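You operate a simulated robot arm through the tools that you are given. There is no shell and no other tool. Be economical: measure what you need, move in short steps, check, and stop when the job is done.

You run a simulated two-armed robot. Do the job below in one go: nothing can be reset, and whatever is moved stays where it is left.

JOB
Pull both ties tight, then lay the harness in the cable tray and shut the saddle.
Fine: One hand holds the harness while the other pulls each tie.

It is judged by the outcome, as a careful person would: the job done as asked, and still so three seconds after it is handed in. It fails if anything else is knocked over, pushed out of place, dropped, spilled or broken.

ROBOT AND FRAMES
Two 7-joint arms with two-finger parallel grippers on one trunk, on a base that drives. Base frame: it is fixed to the floor where the robot stands at the start and does not move with it; the origin is under the middle of the robot, x ahead of it, y to its left, z up. Readings come in mm, rad, newtons and seconds.
The left shoulder is at the start at [70, 163, 1245], the right one opposite. With the tool pointing down near the work surface each hand reaches from about 380 to 880 mm from the robot's upright axis, wherever it stands, measured 20 degrees to its own side. Places, roughly: cable tray [700, 100, 900]; saddle of the cable tray [700, 100, 900]; white cable tie [500, 0, 900]; yellow cable tie [500, -100, 900]. Payload 3.43 kg a hand.
The TCP of each hand is the grasp point between the finger pads, 34 mm short of the fingertips. In the tool frame z runs along the fingers and y along their closing line. The gripper opens to 128 mm. The fingers are 24 mm wide and 12 mm thick; the gripper's body (48 by 130 mm) begins 96 mm behind the TCP.
Orientation is that of the tool frame in the base frame, as a unit quaternion [x, y, z, w]. With the fingers straight down and closing along the base's y, the tool's x points along the base's -x, its y along +y and its z along -z.

CONTROLS
- The arms move only by the tool servo_tool. It takes "left_steps", "right_steps" or both (then of equal length, played together; a hand with none holds still); each is one flat list of numbers, 7 for each row, row after row: the shift along the tool's x, y, z in units of 25 mm (1.0 is 25 mm), then the turn, a rotation vector about the tool's x, y, z in units of 4 degrees (1.0 is 4 degrees), then the opening, from 0 (shut) to 1 (fully open). In form: [dx, dy, dz, ax, ay, az, grip, dx, dy, dz, ax, ay, az, grip, ...]. A call has 1 to 20 rows; each row shifts and turns the commanded pose from where the row before left it, along the tool's axes as they then stand. A call with a number of a shift or a turn outside -1 to 1 is refused whole. A row lasts 0.2 s, in which the tool goes at most 50 mm and 0.15 rad; a call with a longer step from one row to the next is refused whole, and so is a gripper value outside its range. A pose out of reach is approached as far as the arm can. The call stops where the force on the tool passes 40 N (or 10 N more than at its start, if that is more) or the arm is blocked; 0.2 s more then pass. The fingers move at their own pace (about 153 mm/s each) and stop on an object; they squeeze with about 26 N. The grip force told is the motor's: it shows also when the fingers shut on nothing. Time passes only in rows, and 0.2 s behind the last, so rows that do not move let the fingers close. It gives the time, the measured TCP pose, the force on the tool (base axes), the opening and the grip force at its end, in the units of the frame above (readings bear some noise), with the torque about the TCP (base axes, N m) and any sound that the robot's microphone picked up.
- Cameras (640 x 400 px; columns grow to the right, rows downward): "scene" is now at [123, 5.2, 1465.9]; the picture's right is [0.18, -0.98, 0.00], its down [-0.68, -0.12, -0.72] and it looks along [0.71, 0.13, -0.69] (base axes); focal length 262 px, centre (320, 200). "left" rides on the left gripper at [76, 11, -160] in its tool frame; the picture's right is [-0.15, 0.99, 0.00], its down [-0.88, -0.13, -0.46] and it looks along [-0.45, -0.07, 0.89] (tool axes); focal length 234 px, centre (320, 200). "right" rides on the right gripper at [76, -11, -160] in its tool frame; the picture's right is [0.15, 0.99, 0.00], its down [-0.88, 0.13, -0.46] and it looks along [-0.45, 0.07, 0.89] (tool axes); focal length 234 px, centre (320, 200). There is no depth. A picture from a camera that has moved, and an enlarged one, comes with that camera's place and axes in the base frame and with its lens. The place of the scene camera against the robot may be out by one fixed shift of up to 18 mm in any direction.
- camera(camera): a new picture of that camera. No time passes.
- slide_trunk(by): slides the trunk up (or, below 0, down) by that many mm; the arms and the scene camera ride with it, the base frame stays. It gives what a move gives, with no picture.
- base_move(legs): drives the robot by 1 to 6 legs, each [ahead, left, turn to the left] in mm, mm and rad, along the robot's own axes; the way and the turn of a leg run together, so that a leg with both is an arc; at most 1500 mm and 3.142 rad a leg. The arms and the cameras ride along, it lands a little off, and it stops where it bumps. It gives what a move gives.
- head_to(pan, tilt): turns the head with the scene camera to pan (to the left, within 1.501 rad either way) and tilt (down, from -0.506 to 1.204), counted from straight ahead of the robot. It gives what a move gives.
- enlarge(camera, box): a new picture of the part [left, top, right, bottom] of that camera's present view, enlarged. No time passes.
- job_done(): hands the job in; it is judged then, once.

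Work in short steps. Places have to be worked out from the pictures, the camera data and where the tool is seen: move nearer, look again, correct. Check each grasp and each placing, and mend what went wrong. You have 120 turns and 92 pictures in all, those below and enlarged ones among them. Open the grippers and draw the arms clear of the work before you hand the job in, unless the task says otherwise; then end with one line.

The tools are called after "Request:" as a command line: name --argument value ..., lists and objects as JSON in quotes. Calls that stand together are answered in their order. servo_tool: Moves the arms, as the interface text tells. Its arguments: {"type":"object","properties":{"left_steps":{"type":"array","items":{"type":"number"}},"right_steps":{"type":"array","items":{"type":"number"}}},"required":[]} The other tools are called the same way: slide_trunk (by) slides the trunk up or down; base_move (legs) drives the base; head_to (pan, tilt) turns the head that bears the scene camera; camera (camera) takes a picture; enlarge (camera, box) takes an enlarged picture of a part of a camera's view; job_done () hands the job in.

At the start:

```text
time: 0.0
left_ee_pos: [643.1, 326.5, 1074.3]
left_tool_rot: [0.0, 1.0, 0.0, -0.001]
left_contact_force: [-0.1, -0.2, -0.6]
left_torque: [-0.01, -0.02, 0.01]
left_width: 128.0
left_grip_force: 0.1
right_ee_pos: [641.3, -277.1, 1073.9]
right_tool_rot: [0.0, 1.0, 0.0, 0.0]
right_contact_force: [0.3, -0.4, 0.3]
right_torque: [-0.02, -0.01, -0.04]
right_width: 127.8
right_grip_force: 0.0
trunk travel left (down, up): [-725.0, 215.0]
robot x, y, heading: [-0.8, -2.6, 0.005]
head pan, tilt: [0.176, 0.759]
```

scene: 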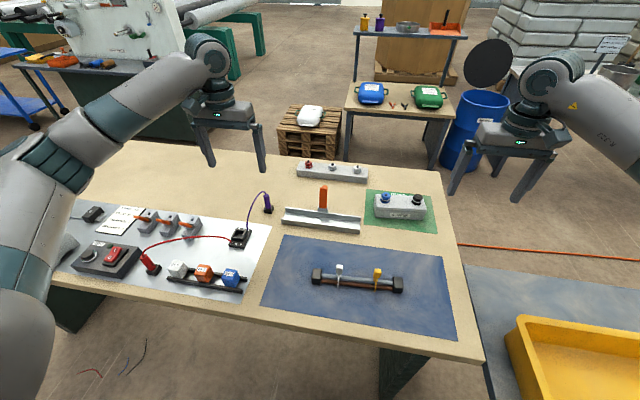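
right: 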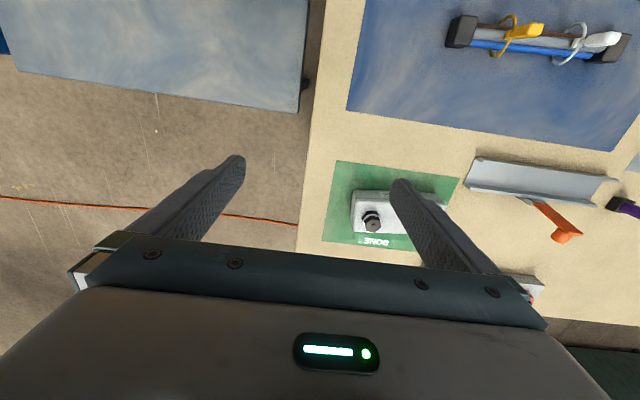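
left: 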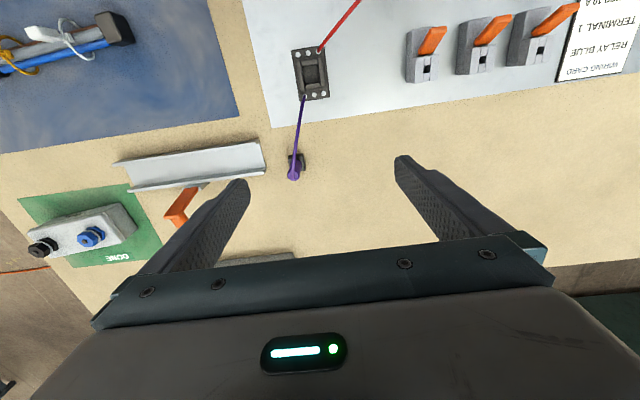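

I see the harness on the blue mat with white and yellow ties, and the tray behind it with an orange saddle. I'll enlarge both to get the detail.

Request:
enlarge --camera "scene" --box '[290, 240, 430, 328]'

Request:
enlarge --camera "scene" --box '[260, 170, 400, 258]'

```text
4.55 times, centred on (360, 284) of scene
camera zoom: at [123.0, 5.2, 1465.9], right [0.18, -0.98, 0.0], down [-0.68, -0.12, -0.72], along [0.71, 0.13, -0.69], focal length 1191 px, centre (138, -182)
```

zoom: 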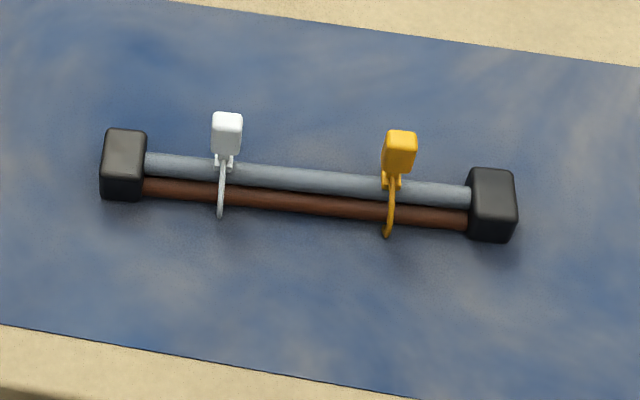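

```text
4.55 times, centred on (330, 214) of scene
camera zoom: at [123.0, 5.2, 1465.9], right [0.18, -0.98, 0.0], down [-0.68, -0.12, -0.72], along [0.71, 0.13, -0.69], focal length 1191 px, centre (274, 136)
```

zoom: 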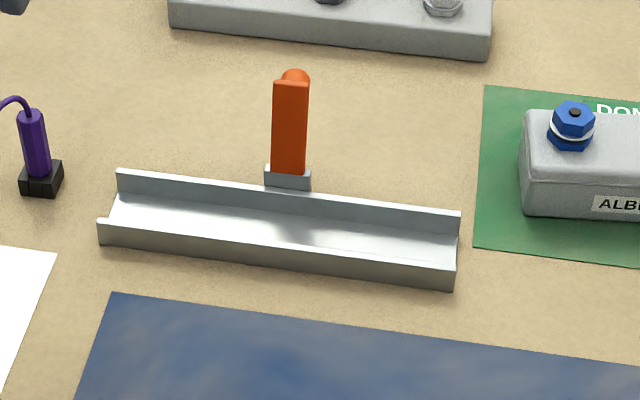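

Rough places: harness centre about [470,-25], running along y; tray x 634–690, y -21 to 218. I'll bring the right hand back so that its camera looks at the harness.

Request:
servo_tool --right_steps '[1, 0.3, 0, 0, 0, 0, 1, 1, 0.3, 0, 0, 0, 0, 1, 1, 0.3, 0, 0, 0, 0, 1, 1, 0.3, 0, 0, 0, 0, 1, 1, 0.3, 0, 0, 0, 0, 1, 1, 0.3, 0, 0, 0, 0, 1, 1, 0.3, 0, 0, 0, 0, 1]'

Request:
camera --camera "right"

```text
time: 1.6
left_ee_pos: [643.8, 326.5, 1074.9]
left_tool_rot: [-0.001, 1.0, 0.0, 0.0]
left_contact_force: [0.0, 0.2, -0.9]
left_torque: [0.01, 0.0, 0.01]
left_width: 128.1
left_grip_force: 0.1
right_ee_pos: [463.3, -225.9, 1073.6]
right_tool_rot: [0.0, 1.0, 0.001, 0.0]
right_contact_force: [-0.1, -0.2, -0.2]
right_torque: [-0.01, -0.03, -0.01]
right_width: 128.0
right_grip_force: 0.1
trunk travel left (down, up): [-725.0, 215.0]
robot x, y, heading: [-0.7, 0.4, 0.002]
head pan, tilt: [0.176, 0.759]
```

```text
86 pictures are left
camera right: at [387.5, -236.3, 1233.5], right [-0.15, 0.99, 0.0], down [0.88, 0.13, 0.46], along [0.45, 0.07, -0.89], focal length 234 px, centre (320, 200)
```

right: 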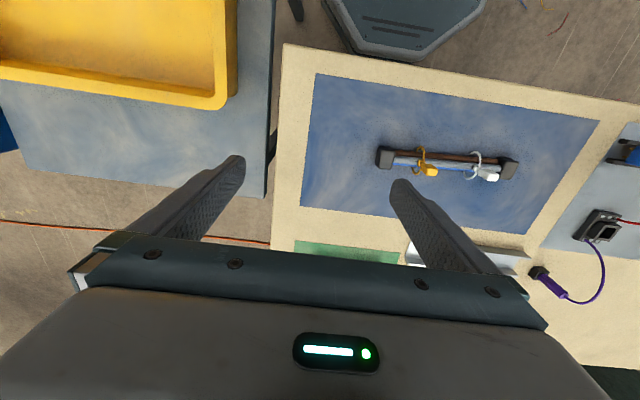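

The harness is in view; I'll enlarge it.

Request:
enlarge --camera "right" --box '[364, 125, 534, 205]'

```text
3.76 times, centred on (449, 165) of right
camera zoom: at [387.5, -236.3, 1233.5], right [-0.15, 0.99, 0.0], down [0.88, 0.13, 0.46], along [0.45, 0.07, -0.89], focal length 882 px, centre (-166, 332)
```

zoom: 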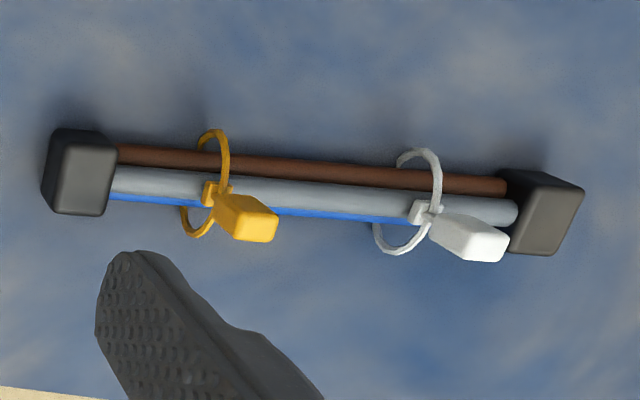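

The tie tabs stand upright: white about [469,21], yellow about [472,-66], from z≈893 to 928. The bundle centre line is x≈471. I'll turn both hands so they close across the harness, cameras outward.

Request:
servo_tool --right_steps '[0, 0, 0, 0, 0, -1, 1, 0, 0, 0, 0, 0, -1, 1, 0, 0, 0, 0, 0, -1, 1, 0, 0, 0, 0, 0, -1, 1, 0, 0, 0, 0, 0, -1, 1, 0, 0, 0, 0, 0, -1, 1, 0, 0, 0, 0, 0, -1, 1, 0, 0, 0, 0, 0, -1, 1, 0, 0, 0, 0, 0, -1, 1, 0, 0, 0, 0, 0, -1, 1, 0, 0, 0, 0, 0, -1, 1, 0, 0, 0, 0, 0, -1, 1, 0, 0, 0, 0, 0, -1, 1, 0, 0, 0, 0, 0, -1, 1, 0, 0, 0, 0, 0, -1, 1, 0, 0, 0, 0, 0, -1, 1, 0, 0, 0, 0, 0, -1, 1, 0, 0, 0, 0, 0, -1, 1, 0, 0, 0, 0, 0, -1, 1, 0, 0, 0, 0, 0, -1, 1]' --left_steps '[0, 0, 0, 0, 0, 1, 1, 0, 0, 0, 0, 0, 1, 1, 0, 0, 0, 0, 0, 1, 1, 0, 0, 0, 0, 0, 1, 1, 0, 0, 0, 0, 0, 1, 1, 0, 0, 0, 0, 0, 1, 1, 0, 0, 0, 0, 0, 1, 1, 0, 0, 0, 0, 0, 1, 1, 0, 0, 0, 0, 0, 1, 1, 0, 0, 0, 0, 0, 1, 1, 0, 0, 0, 0, 0, 1, 1, 0, 0, 0, 0, 0, 1, 1, 0, 0, 0, 0, 0, 1, 1, 0, 0, 0, 0, 0, 1, 1, 0, 0, 0, 0, 0, 1, 1, 0, 0, 0, 0, 0, 1, 1, 0, 0, 0, 0, 0, 1, 1, 0, 0, 0, 0, 0, 1, 1, 0, 0, 0, 0, 0, 1, 1, 0, 0, 0, 0, 0, 1, 1]'

Request:
servo_tool --right_steps '[0, 0, 0, 0, 0, -1, 0.5, 0, 0, 0, 0, 0, -1, 0.5, 0, 0, 0, 0, 0, -1, 0.5, 0, 0, 0, 0, 0, -0.6, 0.5]' --left_steps '[0, 0, 0, 0, 0, 1, 0.5, 0, 0, 0, 0, 0, 0.4, 0.5, 0, 0, 0, 0, 0, 0, 0.5, 0, 0, 0, 0, 0, 0, 0.5]'

Request:
camera --camera "right"

Request:
camera --camera "left"

```text
time: 5.8
left_ee_pos: [644.1, 326.6, 1074.5]
left_tool_rot: [0.642, 0.766, 0.0, 0.0]
left_contact_force: [-0.4, 0.4, 0.3]
left_torque: [0.03, -0.01, 0.03]
left_width: 128.2
left_grip_force: 0.1
right_ee_pos: [465.0, -225.7, 1073.8]
right_tool_rot: [-0.587, 0.809, 0.0, 0.0]
right_contact_force: [-0.8, -0.5, -0.4]
right_torque: [-0.01, -0.01, 0.04]
right_width: 128.2
right_grip_force: 0.1
right hand out of reach, approached as far as the arm can: row 19, 20
trunk travel left (down, up): [-725.0, 215.0]
robot x, y, heading: [3.5, -1.1, 0.002]
head pan, tilt: [0.176, 0.759]
```

```text
time: 6.8
left_ee_pos: [644.3, 326.5, 1075.1]
left_tool_rot: [0.68, 0.734, 0.0, 0.001]
left_contact_force: [0.3, -1.0, 0.2]
left_torque: [0.01, 0.01, 0.01]
left_width: 64.3
left_grip_force: 0.0
right_ee_pos: [464.8, -224.8, 1073.9]
right_tool_rot: [-0.588, 0.809, 0.0, 0.001]
right_contact_force: [-0.3, -0.6, -0.4]
right_torque: [0.01, 0.01, -0.01]
right_width: 63.7
right_grip_force: 0.1
right hand out of reach, approached as far as the arm can: row 1, 2, 3
trunk travel left (down, up): [-725.0, 215.0]
robot x, y, heading: [0.8, -2.0, 0.003]
head pan, tilt: [0.176, 0.759]
```

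```text
84 pictures are left
camera right: at [452.2, -300.6, 1233.7], right [-0.99, 0.17, 0.0], down [0.15, 0.88, 0.46], along [0.08, 0.45, -0.89], focal length 234 px, centre (320, 200)
```

right: 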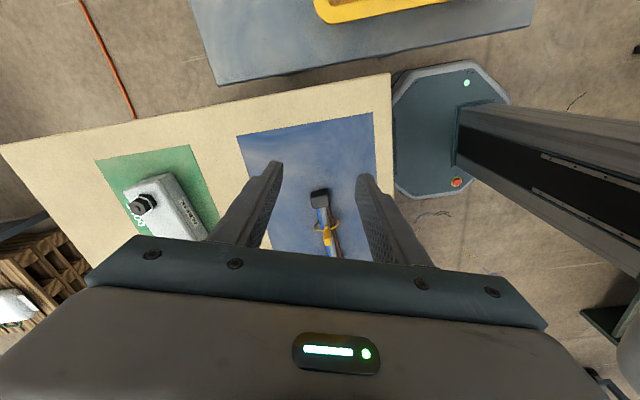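

```text
83 pictures are left
camera left: at [649.1, 403.0, 1236.3], right [1.0, -0.07, 0.0], down [-0.06, -0.89, 0.46], along [-0.03, -0.45, -0.89], focal length 234 px, centre (320, 200)
```

left: 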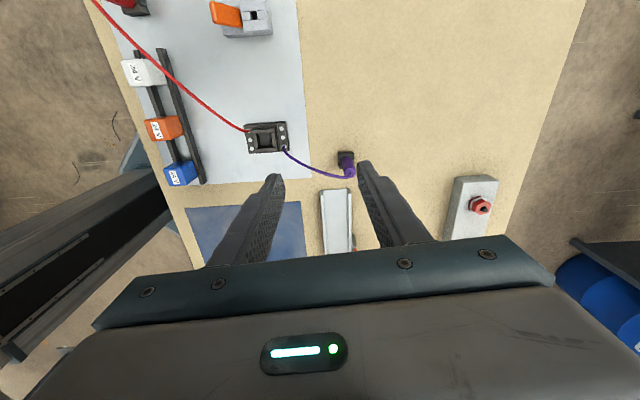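

The right wrist stopped at 72°, near a limit. Moving toward the harness swings the arm and should free it, so I'll move most of the way at height and then continue the turn.

Request:
servo_tool --right_steps '[-0.96, 0.28, 0, 0, 0, 0, 0.5, -0.96, 0.28, 0, 0, 0, 0, 0.5, -0.96, 0.28, 0, 0, 0, 0, 0.5, -0.96, 0.28, 0, 0, 0, 0, 0.5, -0.96, 0.28, 0, 0, 0, 0, 0.5, -0.96, 0.28, 0, 0, 0, 0, 0.5]'

```text
time: 8.2
left_ee_pos: [645.3, 327.0, 1074.8]
left_tool_rot: [0.679, 0.734, -0.001, 0.0]
left_contact_force: [0.0, 0.3, -0.3]
left_torque: [-0.02, 0.02, 0.01]
left_width: 64.0
left_grip_force: 0.1
right_ee_pos: [462.5, -73.4, 1072.7]
right_tool_rot: [-0.604, 0.797, -0.001, 0.0]
right_contact_force: [0.2, 0.2, 0.3]
right_torque: [0.0, 0.0, 0.0]
right_width: 63.9
right_grip_force: 0.1
trunk travel left (down, up): [-725.0, 215.0]
robot x, y, heading: [1.2, 0.2, 0.002]
head pan, tilt: [0.176, 0.759]
```

It moved as planned; now I'll turn the remaining ~20°.

Request:
servo_tool --right_steps '[0, 0, 0, 0, 0, -1, 0.5, 0, 0, 0, 0, 0, -1, 0.5, 0, 0, 0, 0, 0, -1, 0.5, 0, 0, 0, 0, 0, -1, 0.5, 0, 0, 0, 0, 0, -1, 0.5]'

Request:
camera --camera "right"

```text
time: 9.4
left_ee_pos: [644.1, 326.0, 1075.8]
left_tool_rot: [0.679, 0.734, 0.0, 0.0]
left_contact_force: [0.6, -0.2, 0.0]
left_torque: [0.0, 0.01, 0.0]
left_width: 64.0
left_grip_force: 0.1
right_ee_pos: [462.4, -74.4, 1073.9]
right_tool_rot: [-0.685, 0.729, 0.0, 0.0]
right_contact_force: [-0.8, -0.2, 0.5]
right_torque: [-0.02, 0.01, -0.01]
right_width: 63.9
right_grip_force: 0.1
right hand out of reach, approached as far as the arm can: row 4, 5
trunk travel left (down, up): [-725.0, 215.0]
robot x, y, heading: [-0.1, 2.5, -0.006]
head pan, tilt: [0.176, 0.759]
```

```text
82 pictures are left
camera right: at [469.2, -151.6, 1233.9], right [-1.0, -0.08, 0.0], down [-0.07, 0.89, 0.46], along [-0.04, 0.45, -0.89], focal length 234 px, centre (320, 200)
```

right: 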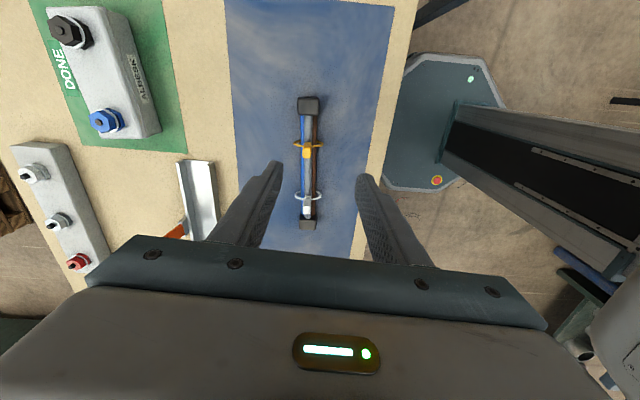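

At 86° now. From this view the bundle at mid-length is at x≈474. I'll come over the middle, to z≈960, finishing the turn and leaning the hand away from the white tie.

Request:
servo_tool --right_steps '[-0.374, -0.074, 0.9, 0, 0, 0, 0.5, -0.374, -0.074, 0.9, 0, 0, 0, 0.5, -0.374, -0.074, 0.9, 0, 0, 0, 0.5, -0.374, -0.074, 0.9, 0, 0, 0, 0.5, -0.374, -0.074, 0.9, 0, 0, 0, 0.5, 0, 0, 0, 0, -1, 0, 0.5, 0, 0, 0, 0, -1, 0, 0.5, 0, 0, 0, 0, -1, 0, 0.5, 0, 0, 0, 0, -0.75, 0, 0.5, 0, 0, 0, 0, 0, -1, 0.5, 0, 0, 0, 0, 0, -0.9, 0.5]'

Request:
camera --camera "right"

Request:
enlarge --camera "scene" --box '[270, 220, 430, 320]'

```text
time: 11.8
left_ee_pos: [643.6, 325.8, 1075.6]
left_tool_rot: [0.679, 0.734, 0.0, 0.001]
left_contact_force: [-1.2, 0.3, 0.0]
left_torque: [0.01, -0.02, -0.05]
left_width: 64.1
left_grip_force: 0.1
right_ee_pos: [475.4, -29.8, 962.1]
right_tool_rot: [-0.679, 0.723, 0.089, 0.094]
right_contact_force: [0.6, 0.1, -0.1]
right_torque: [-0.01, -0.02, 0.01]
right_width: 64.0
right_grip_force: 0.1
right hand out of reach, approached as far as the arm can: row 10, 11
trunk travel left (down, up): [-725.0, 215.0]
robot x, y, heading: [-0.7, -1.6, 0.001]
head pan, tilt: [0.176, 0.759]
```

```text
81 pictures are left
camera right: at [478.7, -144.4, 1096.1], right [-1.0, -0.08, -0.04], down [-0.08, 0.74, 0.67], along [-0.02, 0.67, -0.74], focal length 234 px, centre (320, 200)
```

right: 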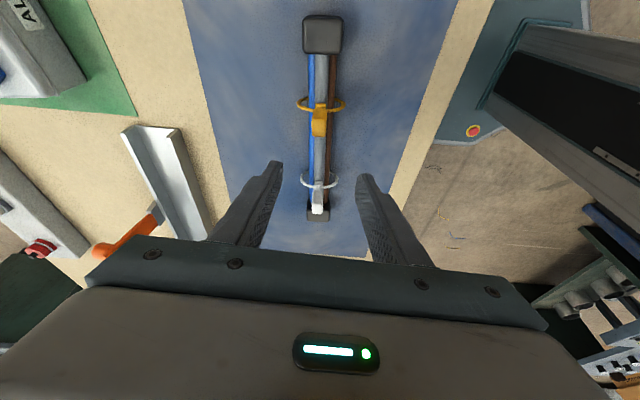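

```text
4.00 times, centred on (350, 270) of scene
camera zoom: at [122.9, 5.1, 1465.9], right [0.18, -0.98, 0.0], down [-0.68, -0.12, -0.72], along [0.71, 0.13, -0.69], focal length 1048 px, centre (200, -80)
```

zoom: 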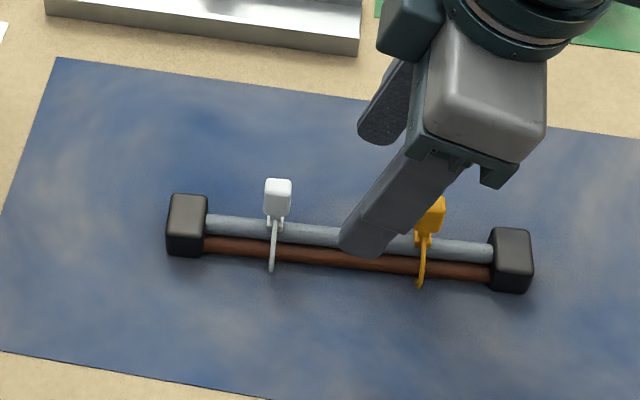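

The fingers straddle the bundle line well. I'll lower to the bundle with about 3 mm of tip clearance, still open.

Request:
servo_tool --right_steps '[0.08, 0, 0.48, 0, 0, 0, 0.5, 0.08, 0, 0.48, 0, 0, 0, 0.5, 0.08, 0, 0.48, 0, 0, 0, 0.5, 0.08, 0, 0.48, 0, 0, 0, 0.5, 0.08, 0, 0.48, 0, 0, 0, 0.5, 0.08, 0, 0.45, 0, 0, 0, 0.5]'

Request:
camera --camera "right"

Request:
enlarge --camera "scene" --box '[270, 220, 430, 320]'

```text
time: 13.2
left_ee_pos: [643.3, 325.7, 1074.7]
left_tool_rot: [0.679, 0.734, 0.0, 0.0]
left_contact_force: [0.3, -0.3, 0.9]
left_torque: [0.0, 0.02, 0.03]
left_width: 63.9
left_grip_force: 0.0
right_ee_pos: [475.3, -22.3, 890.3]
right_tool_rot: [-0.679, 0.723, 0.09, 0.094]
right_contact_force: [0.0, -0.2, -0.1]
right_torque: [0.02, 0.04, 0.0]
right_width: 64.0
right_grip_force: 0.0
trunk travel left (down, up): [-725.0, 215.0]
robot x, y, heading: [1.1, 1.2, 0.0]
head pan, tilt: [0.176, 0.759]
```

```text
79 pictures are left
camera right: at [479.4, -137.7, 1024.2], right [-1.0, -0.08, -0.04], down [-0.08, 0.74, 0.67], along [-0.02, 0.67, -0.74], focal length 234 px, centre (320, 200)
```

right: 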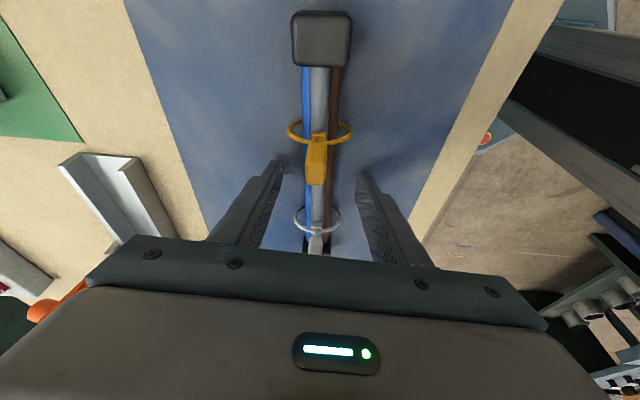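

```text
4.00 times, centred on (350, 270) of scene
camera zoom: at [123.2, 5.3, 1465.9], right [0.18, -0.98, 0.0], down [-0.68, -0.12, -0.72], along [0.71, 0.13, -0.69], focal length 1048 px, centre (200, -80)
```

zoom: 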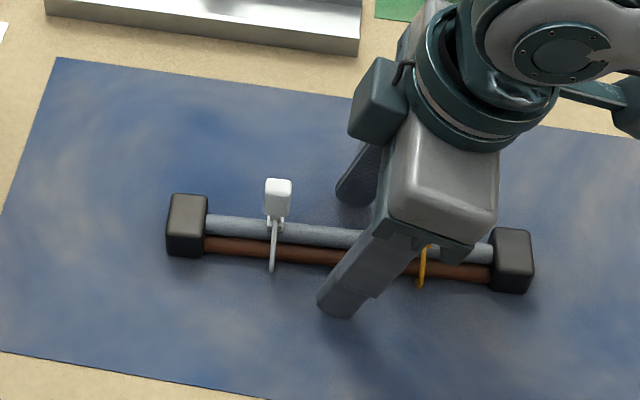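

Bundle is centred between the fingers, with no contact. Closing the right hand on it.

Request:
servo_tool --right_steps '[0, 0, 0, 0, 0, 0, 0.2, 0, 0, 0, 0, 0, 0, 0, 0, 0, 0, 0, 0, 0, 0, 0, 0, 0, 0, 0, 0, 0]'

Request:
camera --camera "right"

Request:
enlarge --camera "scene" --box '[270, 220, 430, 320]'

```text
time: 14.2
left_ee_pos: [644.2, 325.5, 1075.9]
left_tool_rot: [0.679, 0.734, 0.0, 0.0]
left_contact_force: [-0.1, -0.1, 0.5]
left_torque: [0.01, -0.01, 0.01]
left_width: 64.0
left_grip_force: 0.1
right_ee_pos: [475.3, -22.2, 889.9]
right_tool_rot: [-0.679, 0.723, 0.09, 0.096]
right_contact_force: [-1.1, 0.5, 2.9]
right_torque: [0.16, 0.08, 0.41]
right_width: 26.9
right_grip_force: 25.7
trunk travel left (down, up): [-725.0, 215.0]
robot x, y, heading: [-0.9, 0.5, 0.005]
head pan, tilt: [0.176, 0.759]
```

```text
77 pictures are left
camera right: at [478.7, -137.8, 1024.4], right [-1.0, -0.08, -0.04], down [-0.08, 0.74, 0.67], along [-0.03, 0.67, -0.74], focal length 234 px, centre (320, 200)
```

right: 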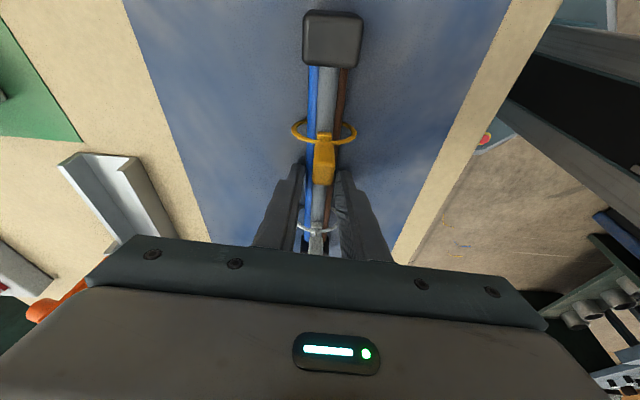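

```text
4.00 times, centred on (350, 270) of scene
camera zoom: at [122.5, 5.2, 1465.9], right [0.18, -0.98, 0.0], down [-0.68, -0.12, -0.72], along [0.71, 0.13, -0.69], focal length 1048 px, centre (200, -80)
```

zoom: 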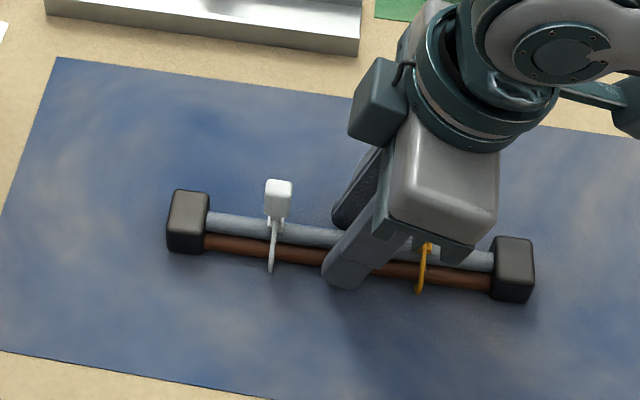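

Held: width 26.9 mm, 25.7 N. Now I'll bring the left hand to the +y side of the white tie, still high, and lean it outward by 12°.

Request:
servo_tool --left_steps '[-0.917, -0.69, 0.2, 0, 0, 0, 0.5, -0.917, -0.69, 0.2, 0, 0, 0, 0.5, -0.917, -0.69, 0.2, 0, 0, 0, 0.5, -0.917, -0.69, 0.2, 0, 0, 0, 0.5, -0.917, -0.69, 0.2, 0, 0, 0, 0.5, -0.917, -0.69, 0.2, 0, 0, 0, 0.5, -0.917, -0.69, 0.2, 0, 0, 0, 0.5, -0.917, -0.69, 0.2, 0, 0, 0, 0.5, -0.917, -0.69, 0.2, 0, 0, 0, 0.5, -0.917, -0.69, 0.2, 0, 0, 0, 0.5, -0.917, -0.69, 0.2, 0, 0, 0, 0.5, 0, 0, 0, 0, -1, 0, 0.4, 0, 0, 0, 0, -1, 0, 0.4, 0, 0, 0, 0, -1, 0, 0.4]'

Request:
camera --camera "left"

Request:
enlarge --camera "scene" --box '[240, 200, 400, 300]'

```text
time: 17.2
left_ee_pos: [474.0, 60.1, 1020.7]
left_tool_rot: [0.675, 0.73, -0.071, 0.077]
left_contact_force: [0.1, 0.1, 0.3]
left_torque: [0.0, 0.0, 0.01]
left_width: 51.1
left_grip_force: 0.0
right_ee_pos: [475.2, -22.9, 889.3]
right_tool_rot: [-0.679, 0.722, 0.09, 0.094]
right_contact_force: [0.1, 0.3, -0.2]
right_torque: [0.07, 0.0, -0.01]
right_width: 25.6
right_grip_force: 26.0
trunk travel left (down, up): [-725.0, 215.0]
robot x, y, heading: [1.8, -5.7, -0.004]
head pan, tilt: [0.176, 0.759]
```

```text
75 pictures are left
camera left: at [476.7, 168.9, 1162.5], right [1.0, -0.07, 0.03], down [-0.07, -0.77, 0.63], along [-0.02, -0.63, -0.78], focal length 234 px, centre (320, 200)
```

left: 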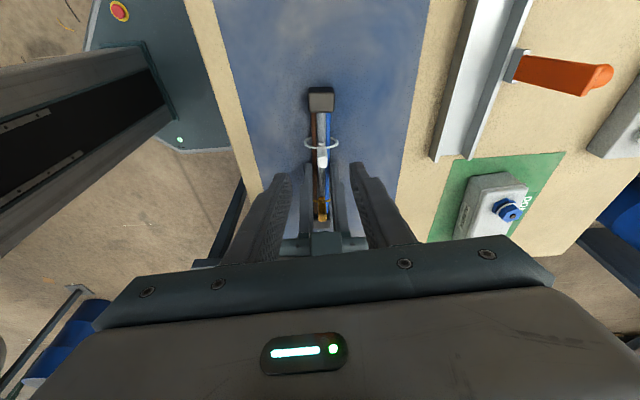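

```text
4.00 times, centred on (320, 250) of scene
camera zoom: at [122.8, 5.8, 1465.9], right [0.18, -0.98, 0.0], down [-0.68, -0.12, -0.72], along [0.71, 0.13, -0.69], focal length 1048 px, centre (320, 0)
```

zoom: 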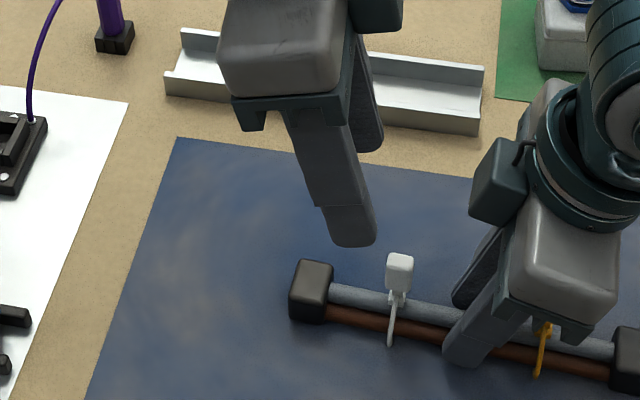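

The hands have small boxes facing each other, so I'll lean the left hand 8° more for clearance. I'm enlarging the left view first to fix the white tab's place.

Request:
servo_tool --left_steps '[0, 0, 0, 0, -1, 0, 0.4, 0, 0, 0, 0, -1, 0, 0.4]'

Request:
enlarge --camera "left" --box '[240, 60, 400, 160]'

```text
time: 17.8
left_ee_pos: [474.1, 59.8, 1021.1]
left_tool_rot: [0.668, 0.723, -0.119, 0.129]
left_contact_force: [0.0, 0.8, 0.2]
left_torque: [0.01, 0.02, -0.02]
left_width: 51.4
left_grip_force: 0.1
right_ee_pos: [474.7, -23.2, 889.8]
right_tool_rot: [-0.679, 0.723, 0.089, 0.096]
right_contact_force: [-0.5, -1.0, 0.2]
right_torque: [0.1, 0.01, 0.02]
right_width: 25.5
right_grip_force: 25.9
trunk travel left (down, up): [-725.0, 215.0]
robot x, y, heading: [1.0, 2.2, -0.004]
head pan, tilt: [0.176, 0.759]
```

```text
4.00 times, centred on (320, 110) of left
camera zoom: at [475.7, 187.0, 1146.0], right [1.0, -0.06, 0.05], down [-0.08, -0.68, 0.73], along [-0.01, -0.73, -0.68], focal length 937 px, centre (320, 560)
```

zoom: 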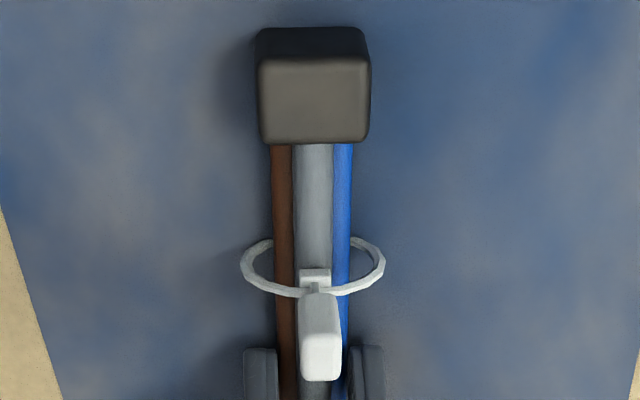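

Both the tab base and its top triangulate to [478,34], with the top at z≈928. I'll descend so the open fingers straddle the white tab.

Request:
servo_tool --left_steps '[0.1, 0.02, 0.77, 0, 0, 0, 0.4, 0.1, 0.02, 0.77, 0, 0, 0, 0.4, 0.1, 0.02, 0.77, 0, 0, 0, 0.4, 0.1, 0.02, 0.77, 0, 0, 0, 0.4, 0.1, 0.02, 0.77, 0, 0, 0, 0.4]'

Request:
camera --camera "left"

Request:
enlarge --camera "scene" --box '[260, 190, 420, 290]'

```text
time: 19.0
left_ee_pos: [477.8, 39.2, 925.9]
left_tool_rot: [0.668, 0.723, -0.119, 0.128]
left_contact_force: [0.6, 0.9, 0.1]
left_torque: [0.01, 0.01, -0.01]
left_width: 51.3
left_grip_force: 0.1
right_ee_pos: [474.8, -22.4, 889.8]
right_tool_rot: [-0.679, 0.723, 0.089, 0.095]
right_contact_force: [-0.2, -1.0, 0.6]
right_torque: [0.03, 0.03, -0.01]
right_width: 25.4
right_grip_force: 25.9
trunk travel left (down, up): [-725.0, 215.0]
robot x, y, heading: [0.8, 0.4, -0.004]
head pan, tilt: [0.176, 0.759]
```

```text
72 pictures are left
camera left: at [479.8, 166.1, 1050.8], right [1.0, -0.06, 0.05], down [-0.08, -0.68, 0.73], along [-0.01, -0.73, -0.68], focal length 234 px, centre (320, 200)
```

left: 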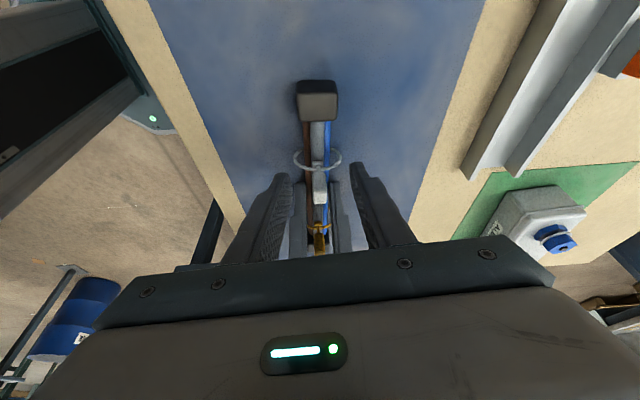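

```text
4.00 times, centred on (340, 240) of scene
camera zoom: at [123.0, 5.1, 1465.9], right [0.18, -0.98, 0.0], down [-0.68, -0.12, -0.72], along [0.71, 0.13, -0.69], focal length 1048 px, centre (240, 40)
```

zoom: 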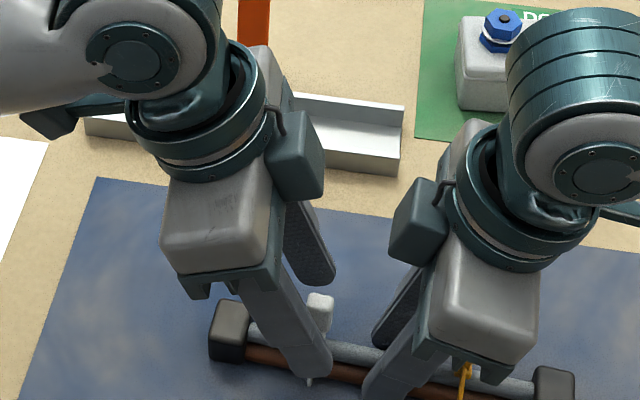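

The white tab sits right at the left TCP in the picture. Closing the left hand on it.

Request:
servo_tool --left_steps '[0, 0, 0, 0, 0, 0, 0.15, 0, 0, 0, 0, 0, 0, 0, 0, 0, 0, 0, 0, 0, 0, 0, 0, 0, 0, 0, 0, 0]'

Request:
enlarge --camera "left" --box '[240, 100, 400, 260]'

```text
time: 20.0
left_ee_pos: [477.8, 38.1, 926.1]
left_tool_rot: [0.669, 0.723, -0.119, 0.127]
left_contact_force: [-7.3, -0.9, 1.0]
left_torque: [0.06, 0.19, -0.39]
left_width: 11.1
left_grip_force: 26.0
right_ee_pos: [475.9, -21.7, 889.4]
right_tool_rot: [-0.678, 0.723, 0.089, 0.095]
right_contact_force: [7.1, 0.6, -1.0]
right_torque: [-0.09, 0.04, -0.04]
right_width: 25.3
right_grip_force: 26.3
trunk travel left (down, up): [-725.0, 215.0]
robot x, y, heading: [0.5, -2.4, 0.0]
head pan, tilt: [0.176, 0.759]
```

```text
2.50 times, centred on (320, 180) of left
camera zoom: at [479.6, 166.0, 1050.9], right [1.0, -0.06, 0.05], down [-0.08, -0.68, 0.73], along [-0.01, -0.73, -0.68], focal length 585 px, centre (320, 250)
```

zoom: 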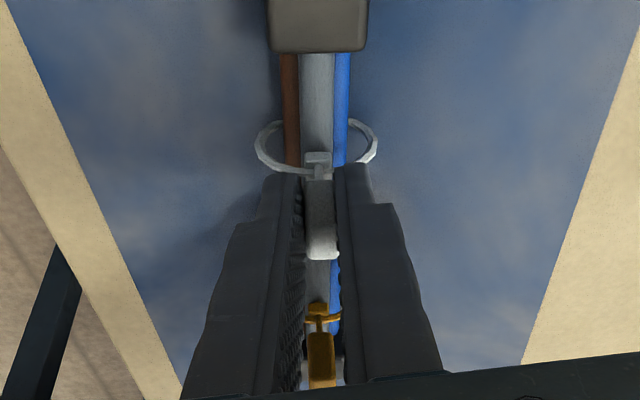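

Tab gripped (11.1 mm, 26 N). Pulling straight up slowly while the right hand holds.

Request:
servo_tool --left_steps '[-0.055, 0, -0.15, 0, 0, 0, 0, -0.055, 0, -0.15, 0, 0, 0, 0, -0.055, 0, -0.15, 0, 0, 0, 0, 0, 0, 0, 0, 0, 0, 0]'

Request:
enlarge --camera "left" --box '[240, 100, 400, 260]'

```text
time: 21.0
left_ee_pos: [479.2, 39.2, 938.4]
left_tool_rot: [0.67, 0.722, -0.118, 0.127]
left_contact_force: [-10.3, -0.7, 0.1]
left_torque: [0.09, 0.31, -0.46]
left_width: 11.4
left_grip_force: 26.0
right_ee_pos: [475.7, -22.6, 888.6]
right_tool_rot: [-0.678, 0.723, 0.089, 0.096]
right_contact_force: [10.0, 0.5, 0.0]
right_torque: [0.09, 0.1, -0.19]
right_width: 25.5
right_grip_force: 26.0
trunk travel left (down, up): [-725.0, 215.0]
robot x, y, heading: [-1.2, 0.1, -0.005]
head pan, tilt: [0.176, 0.759]
```

```text
2.50 times, centred on (320, 180) of left
camera zoom: at [479.6, 166.1, 1063.8], right [1.0, -0.06, 0.05], down [-0.08, -0.68, 0.73], along [-0.01, -0.73, -0.68], focal length 585 px, centre (320, 250)
```

zoom: 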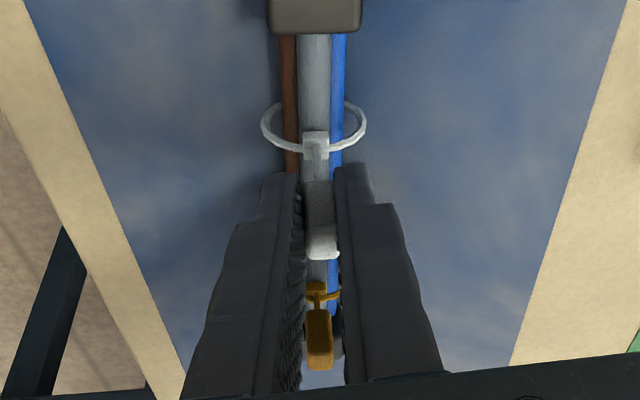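

The tail is coming out through the head and the loop is shrinking. I'll keep pulling, easing the sideways load by 2–3 mm in x.

Request:
servo_tool --left_steps '[-0.055, -0.05, -0.15, 0, 0, 0, 0, -0.055, -0.05, -0.15, 0, 0, 0, 0, -0.055, 0, -0.15, 0, 0, 0, 0, -0.055, 0, -0.15, 0, 0, 0, 0]'

Request:
enlarge --camera "left" --box '[240, 100, 400, 260]'

```text
time: 22.0
left_ee_pos: [476.3, 38.6, 954.8]
left_tool_rot: [0.669, 0.723, -0.119, 0.128]
left_contact_force: [0.8, 1.4, -0.1]
left_torque: [0.07, 0.03, -0.3]
left_width: 11.4
left_grip_force: 25.5
right_ee_pos: [475.5, -22.3, 888.7]
right_tool_rot: [-0.679, 0.723, 0.09, 0.095]
right_contact_force: [-0.3, -0.6, 4.1]
right_torque: [0.18, -0.28, 0.2]
right_width: 25.7
right_grip_force: 25.8
trunk travel left (down, up): [-725.0, 215.0]
robot x, y, heading: [1.1, 1.1, -0.002]
head pan, tilt: [0.176, 0.759]
```

```text
2.50 times, centred on (320, 180) of left
camera zoom: at [477.7, 166.2, 1080.2], right [1.0, -0.06, 0.05], down [-0.08, -0.68, 0.73], along [-0.01, -0.73, -0.68], focal length 585 px, centre (320, 250)
```

zoom: 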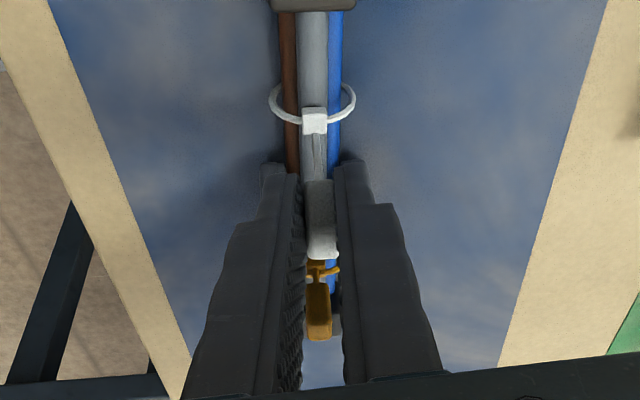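

Low force and the loop is still shrinking. Continuing to pull.

Request:
servo_tool --left_steps '[-0.055, 0, -0.15, 0, 0, 0, 0, -0.055, 0, -0.15, 0, 0, 0, 0, -0.055, 0, -0.15, 0, 0, 0, 0, -0.055, 0, -0.15, 0, 0, 0, 0]'

Request:
enlarge --camera "left" --box '[240, 80, 400, 240]'

```text
time: 23.0
left_ee_pos: [475.9, 38.9, 970.8]
left_tool_rot: [0.668, 0.723, -0.118, 0.127]
left_contact_force: [5.2, 0.4, -16.2]
left_torque: [0.37, -0.17, -0.3]
left_width: 11.2
left_grip_force: 25.9
right_ee_pos: [474.2, -22.4, 890.2]
right_tool_rot: [-0.679, 0.722, 0.089, 0.096]
right_contact_force: [-5.3, 1.0, 21.0]
right_torque: [0.46, -0.05, 0.49]
right_width: 25.6
right_grip_force: 26.1
trunk travel left (down, up): [-725.0, 215.0]
robot x, y, heading: [1.5, -1.6, 0.002]
head pan, tilt: [0.176, 0.759]
```

```text
2.50 times, centred on (320, 160) of left
camera zoom: at [476.8, 166.3, 1095.9], right [1.0, -0.06, 0.05], down [-0.08, -0.68, 0.73], along [-0.01, -0.73, -0.68], focal length 585 px, centre (320, 300)
```

zoom: 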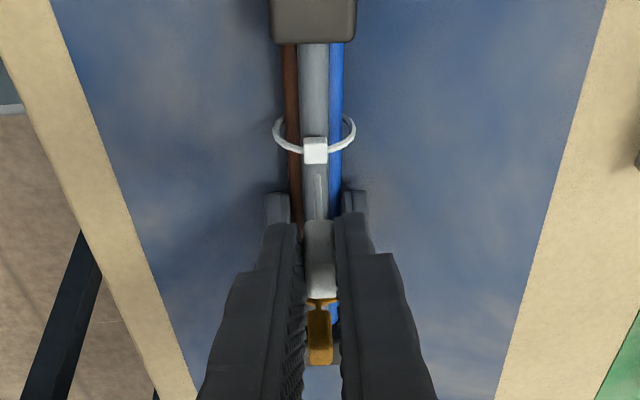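

The force has risen to about 16 N; the tie is beginning to bite. I'll pull a bit more in small steps and listen.

Request:
servo_tool --left_steps '[-0.04, 0, -0.11, 0, 0, 0, 0, -0.04, 0, -0.11, 0, 0, 0, 0, 0, 0, 0, 0, 0, 0, 0]'

Request:
enlarge --camera "left" --box '[240, 80, 400, 240]'

Request:
enlarge --camera "scene" --box '[280, 220, 420, 310]'

```text
time: 23.8
left_ee_pos: [475.7, 39.3, 976.4]
left_tool_rot: [0.669, 0.723, -0.117, 0.127]
left_contact_force: [4.5, -1.8, -16.6]
left_torque: [0.09, -0.15, -0.32]
left_width: 10.8
left_grip_force: 25.5
right_ee_pos: [476.3, -22.9, 890.5]
right_tool_rot: [-0.679, 0.723, 0.089, 0.095]
right_contact_force: [-4.3, 4.2, 25.1]
right_torque: [0.16, -0.01, 0.56]
right_width: 25.6
right_grip_force: 26.1
trunk travel left (down, up): [-725.0, 215.0]
robot x, y, heading: [0.2, -0.2, 0.005]
head pan, tilt: [0.176, 0.759]
```

```text
2.50 times, centred on (320, 160) of left
camera zoom: at [477.1, 166.5, 1102.1], right [1.0, -0.06, 0.05], down [-0.08, -0.68, 0.73], along [-0.01, -0.73, -0.68], focal length 585 px, centre (320, 300)
```

zoom: 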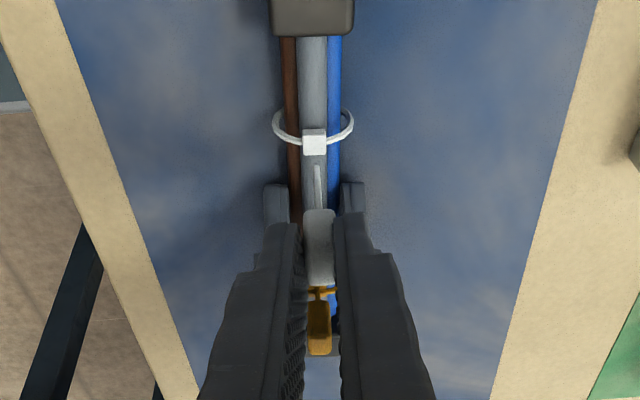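

```text
4.44 times, centred on (350, 265) of scene
camera zoom: at [122.5, 5.9, 1466.0], right [0.18, -0.98, 0.0], down [-0.68, -0.12, -0.72], along [0.71, 0.13, -0.69], focal length 1164 px, centre (187, -89)
```

zoom: 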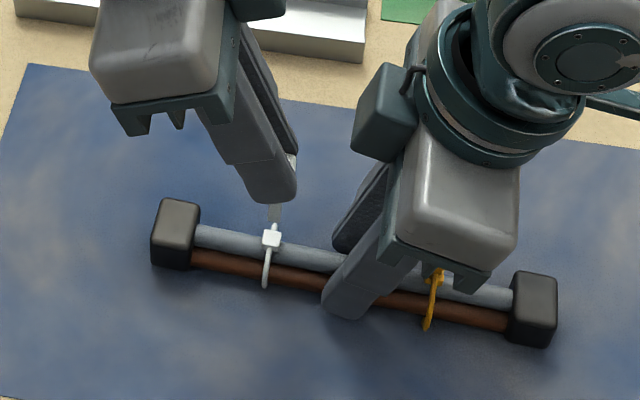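

The tail-to-head gap is no longer changing, and the tab has slipped a little in the fingers at 16 N. The tie looks seated on the bundle. I'll re-grip a little lower and pull once more to be sure.

Request:
servo_tool --left_steps '[0, 0, 0, 0, 0, 0, 0.25, 0, 0, 0, 0, 0, 0, 0.25, 0.1, 0, 0.27, 0, 0, 0, 0.25, 0, 0, 0, 0, 0, 0, 0, 0, 0, 0, 0, 0, 0, 0, 0, 0, 0, 0, 0, 0, 0]'

Request:
servo_tool --left_steps '[-0.04, 0, -0.11, 0, 0, 0, 0, -0.04, 0, -0.11, 0, 0, 0, 0]'

Request:
enlarge --camera "left" --box '[240, 80, 400, 240]'

```text
time: 25.2
left_ee_pos: [476.5, 39.2, 970.0]
left_tool_rot: [0.669, 0.723, -0.118, 0.127]
left_contact_force: [0.9, 2.4, 0.7]
left_torque: [0.02, -0.12, -0.36]
left_width: 10.7
left_grip_force: 25.8
right_ee_pos: [474.9, -23.1, 888.2]
right_tool_rot: [-0.678, 0.723, 0.09, 0.094]
right_contact_force: [-0.1, -2.0, 0.0]
right_torque: [-0.08, 0.02, 0.53]
right_width: 25.8
right_grip_force: 26.2
trunk travel left (down, up): [-725.0, 215.0]
robot x, y, heading: [0.2, -0.1, -0.002]
head pan, tilt: [0.176, 0.759]
```

```text
time: 25.8
left_ee_pos: [475.4, 39.9, 974.2]
left_tool_rot: [0.668, 0.723, -0.118, 0.127]
left_contact_force: [4.1, 3.8, -6.2]
left_torque: [0.4, -0.15, -0.36]
left_width: 10.9
left_grip_force: 26.4
right_ee_pos: [474.5, -23.1, 889.3]
right_tool_rot: [-0.679, 0.723, 0.089, 0.095]
right_contact_force: [-3.3, -3.3, 6.2]
right_torque: [0.3, -0.14, 0.53]
right_width: 25.5
right_grip_force: 25.8
trunk travel left (down, up): [-725.0, 215.0]
robot x, y, heading: [-0.8, 3.4, -0.003]
head pan, tilt: [0.176, 0.759]
```

```text
2.50 times, centred on (320, 160) of left
camera zoom: at [477.5, 166.2, 1100.0], right [1.0, -0.06, 0.05], down [-0.08, -0.68, 0.73], along [-0.01, -0.73, -0.68], focal length 585 px, centre (320, 300)
```

zoom: 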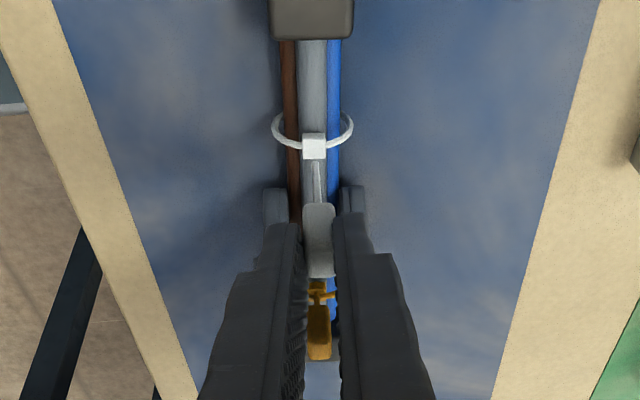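

Force is only 6 N now, so I'll keep pulling in small steps from here.

Request:
servo_tool --left_steps '[-0.03, 0, -0.08, 0, 0, 0, 0, -0.03, 0, -0.08, 0, 0, 0, 0, -0.03, 0, -0.08, 0, 0, 0, 0]'

Request:
enlarge --camera "left" --box '[240, 80, 400, 240]'

```text
time: 26.6
left_ee_pos: [476.4, 39.0, 981.0]
left_tool_rot: [0.668, 0.723, -0.119, 0.127]
left_contact_force: [3.4, 0.6, -16.4]
left_torque: [0.48, -0.1, -0.34]
left_width: 10.2
left_grip_force: 25.8
right_ee_pos: [476.8, -21.9, 889.8]
right_tool_rot: [-0.678, 0.724, 0.089, 0.097]
right_contact_force: [-3.5, -0.7, 15.6]
right_torque: [0.71, -0.15, 0.53]
right_width: 25.5
right_grip_force: 25.9
trunk travel left (down, up): [-725.0, 215.0]
robot x, y, heading: [-0.5, -4.6, -0.0]
head pan, tilt: [0.176, 0.759]
```

```text
2.50 times, centred on (320, 160) of left
camera zoom: at [477.6, 165.9, 1106.7], right [1.0, -0.06, 0.05], down [-0.08, -0.68, 0.73], along [-0.01, -0.73, -0.68], focal length 585 px, centre (320, 300)
```

zoom: 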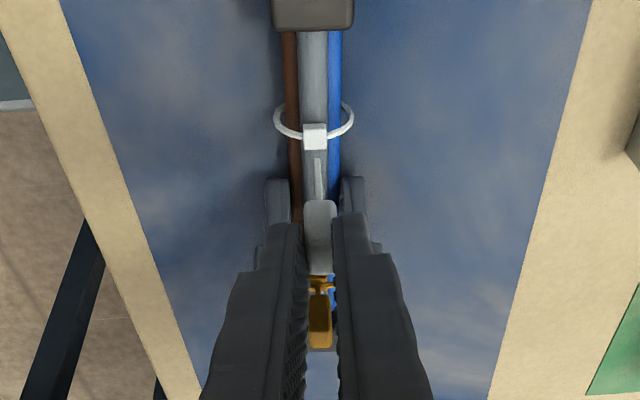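

Part of the tab now sticks out beyond the fingertips. I'll open, go 14 mm lower for a full grip, close, and look.

Request:
servo_tool --left_steps '[0, 0, 0, 0, 0, 0, 0.25, 0, 0, 0, 0, 0, 0, 0.25, 0.1, 0, 0.27, 0, 0, 0, 0.25, 0.1, 0, 0.27, 0, 0, 0, 0.25, 0, 0, 0, 0, 0, 0, 0.25]'

Request:
enlarge --camera "left" --box '[240, 80, 400, 240]'

Request:
enlarge --camera "scene" --box '[300, 220, 400, 300]'

```text
time: 27.8
left_ee_pos: [475.3, 39.7, 967.3]
left_tool_rot: [0.669, 0.723, -0.118, 0.127]
left_contact_force: [-0.4, 0.5, -0.6]
left_torque: [-0.02, 0.03, 0.01]
left_width: 31.8
left_grip_force: 0.1
right_ee_pos: [475.0, -23.3, 889.4]
right_tool_rot: [-0.679, 0.722, 0.089, 0.095]
right_contact_force: [-0.5, 0.7, 0.5]
right_torque: [0.01, -0.01, 0.03]
right_width: 25.4
right_grip_force: 26.2
trunk travel left (down, up): [-725.0, 215.0]
robot x, y, heading: [1.4, -2.9, 0.002]
head pan, tilt: [0.176, 0.759]
```

```text
2.50 times, centred on (320, 160) of left
camera zoom: at [477.3, 166.1, 1092.6], right [1.0, -0.06, 0.05], down [-0.08, -0.68, 0.73], along [-0.01, -0.73, -0.68], focal length 585 px, centre (320, 300)
```

zoom: 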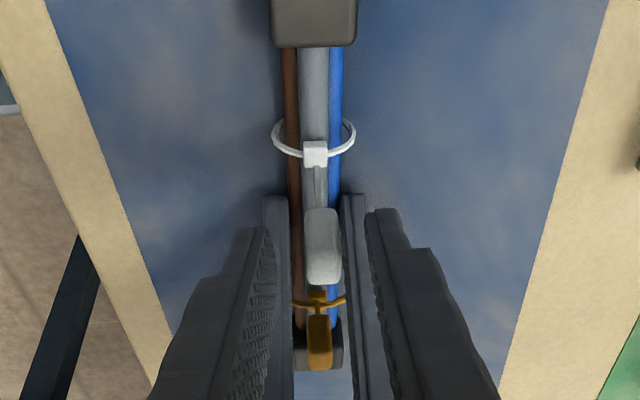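

```text
5.00 times, centred on (350, 260) of scene
camera zoom: at [123.0, 5.1, 1465.8], right [0.18, -0.98, 0.0], down [-0.68, -0.12, -0.72], along [0.71, 0.13, -0.69], focal length 1310 px, centre (170, -100)
```

zoom: 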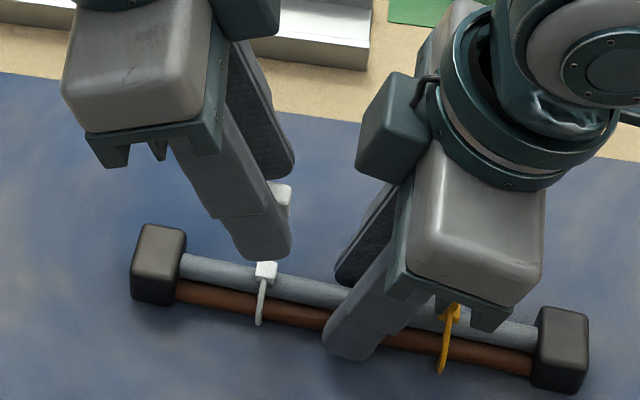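

Measuring the loop: it was about 46 mm wide at first, 41 mm after the first pull, and has stayed at 35 mm since z≈955 while the force rose to 16 N each time. That suggests it is at its stop. I'll withdraw the left hand upward and take a close look.

Request:
servo_tool --left_steps '[0, 0, 0, 0, 0, 0, 0.4, 0, 0, -1, 0, 0, 0, 0.4, 0, 0, -1, 0, 0, 0, 0.4, 0, 0, -1, 0, 0, 0, 0.4, 0.5, 0, 0, 0, 0, 0, 0.4]'

Request:
enlarge --camera "left" --box '[280, 90, 360, 140]'

Request:
enlarge --camera "scene" --box '[310, 240, 390, 300]'

```text
time: 29.0
left_ee_pos: [473.5, 77.3, 1033.3]
left_tool_rot: [0.668, 0.724, -0.119, 0.127]
left_contact_force: [-0.5, 0.7, 0.0]
left_torque: [0.02, 0.0, 0.03]
left_width: 51.3
left_grip_force: 0.0
right_ee_pos: [475.8, -22.0, 887.8]
right_tool_rot: [-0.679, 0.723, 0.09, 0.095]
right_contact_force: [-0.1, -0.2, 0.2]
right_torque: [-0.02, 0.01, 0.01]
right_width: 25.7
right_grip_force: 26.2
trunk travel left (down, up): [-725.0, 215.0]
robot x, y, heading: [0.2, 2.6, -0.0]
head pan, tilt: [0.176, 0.759]
```

```text
8.00 times, centred on (320, 115) of left
camera zoom: at [474.0, 203.9, 1158.2], right [1.0, -0.06, 0.05], down [-0.08, -0.68, 0.73], along [-0.01, -0.73, -0.68], focal length 1873 px, centre (320, 880)
```

zoom: 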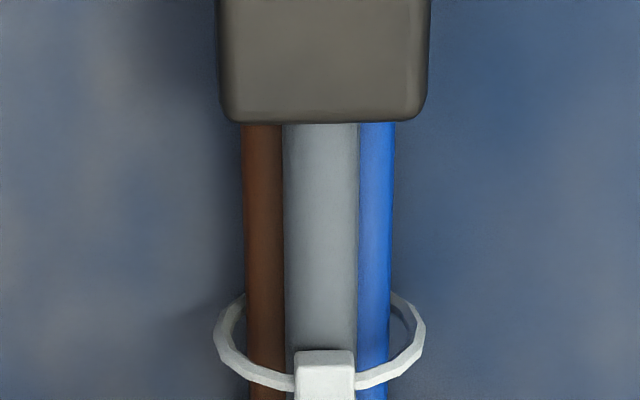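

```text
6.67 times, centred on (350, 270) of scene
camera zoom: at [123.0, 6.3, 1465.9], right [0.18, -0.98, 0.0], down [-0.68, -0.12, -0.72], along [0.71, 0.13, -0.69], focal length 1746 px, centre (120, -267)
```

zoom: 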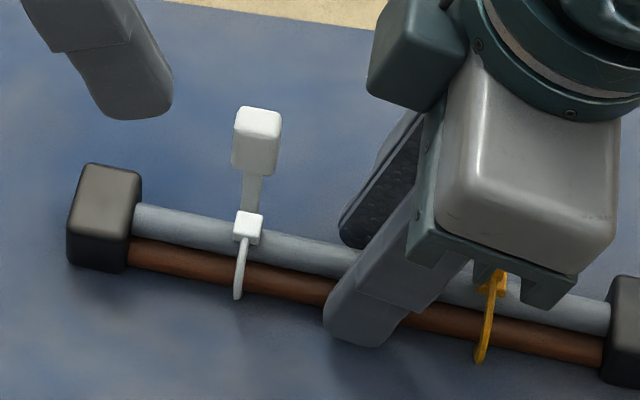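

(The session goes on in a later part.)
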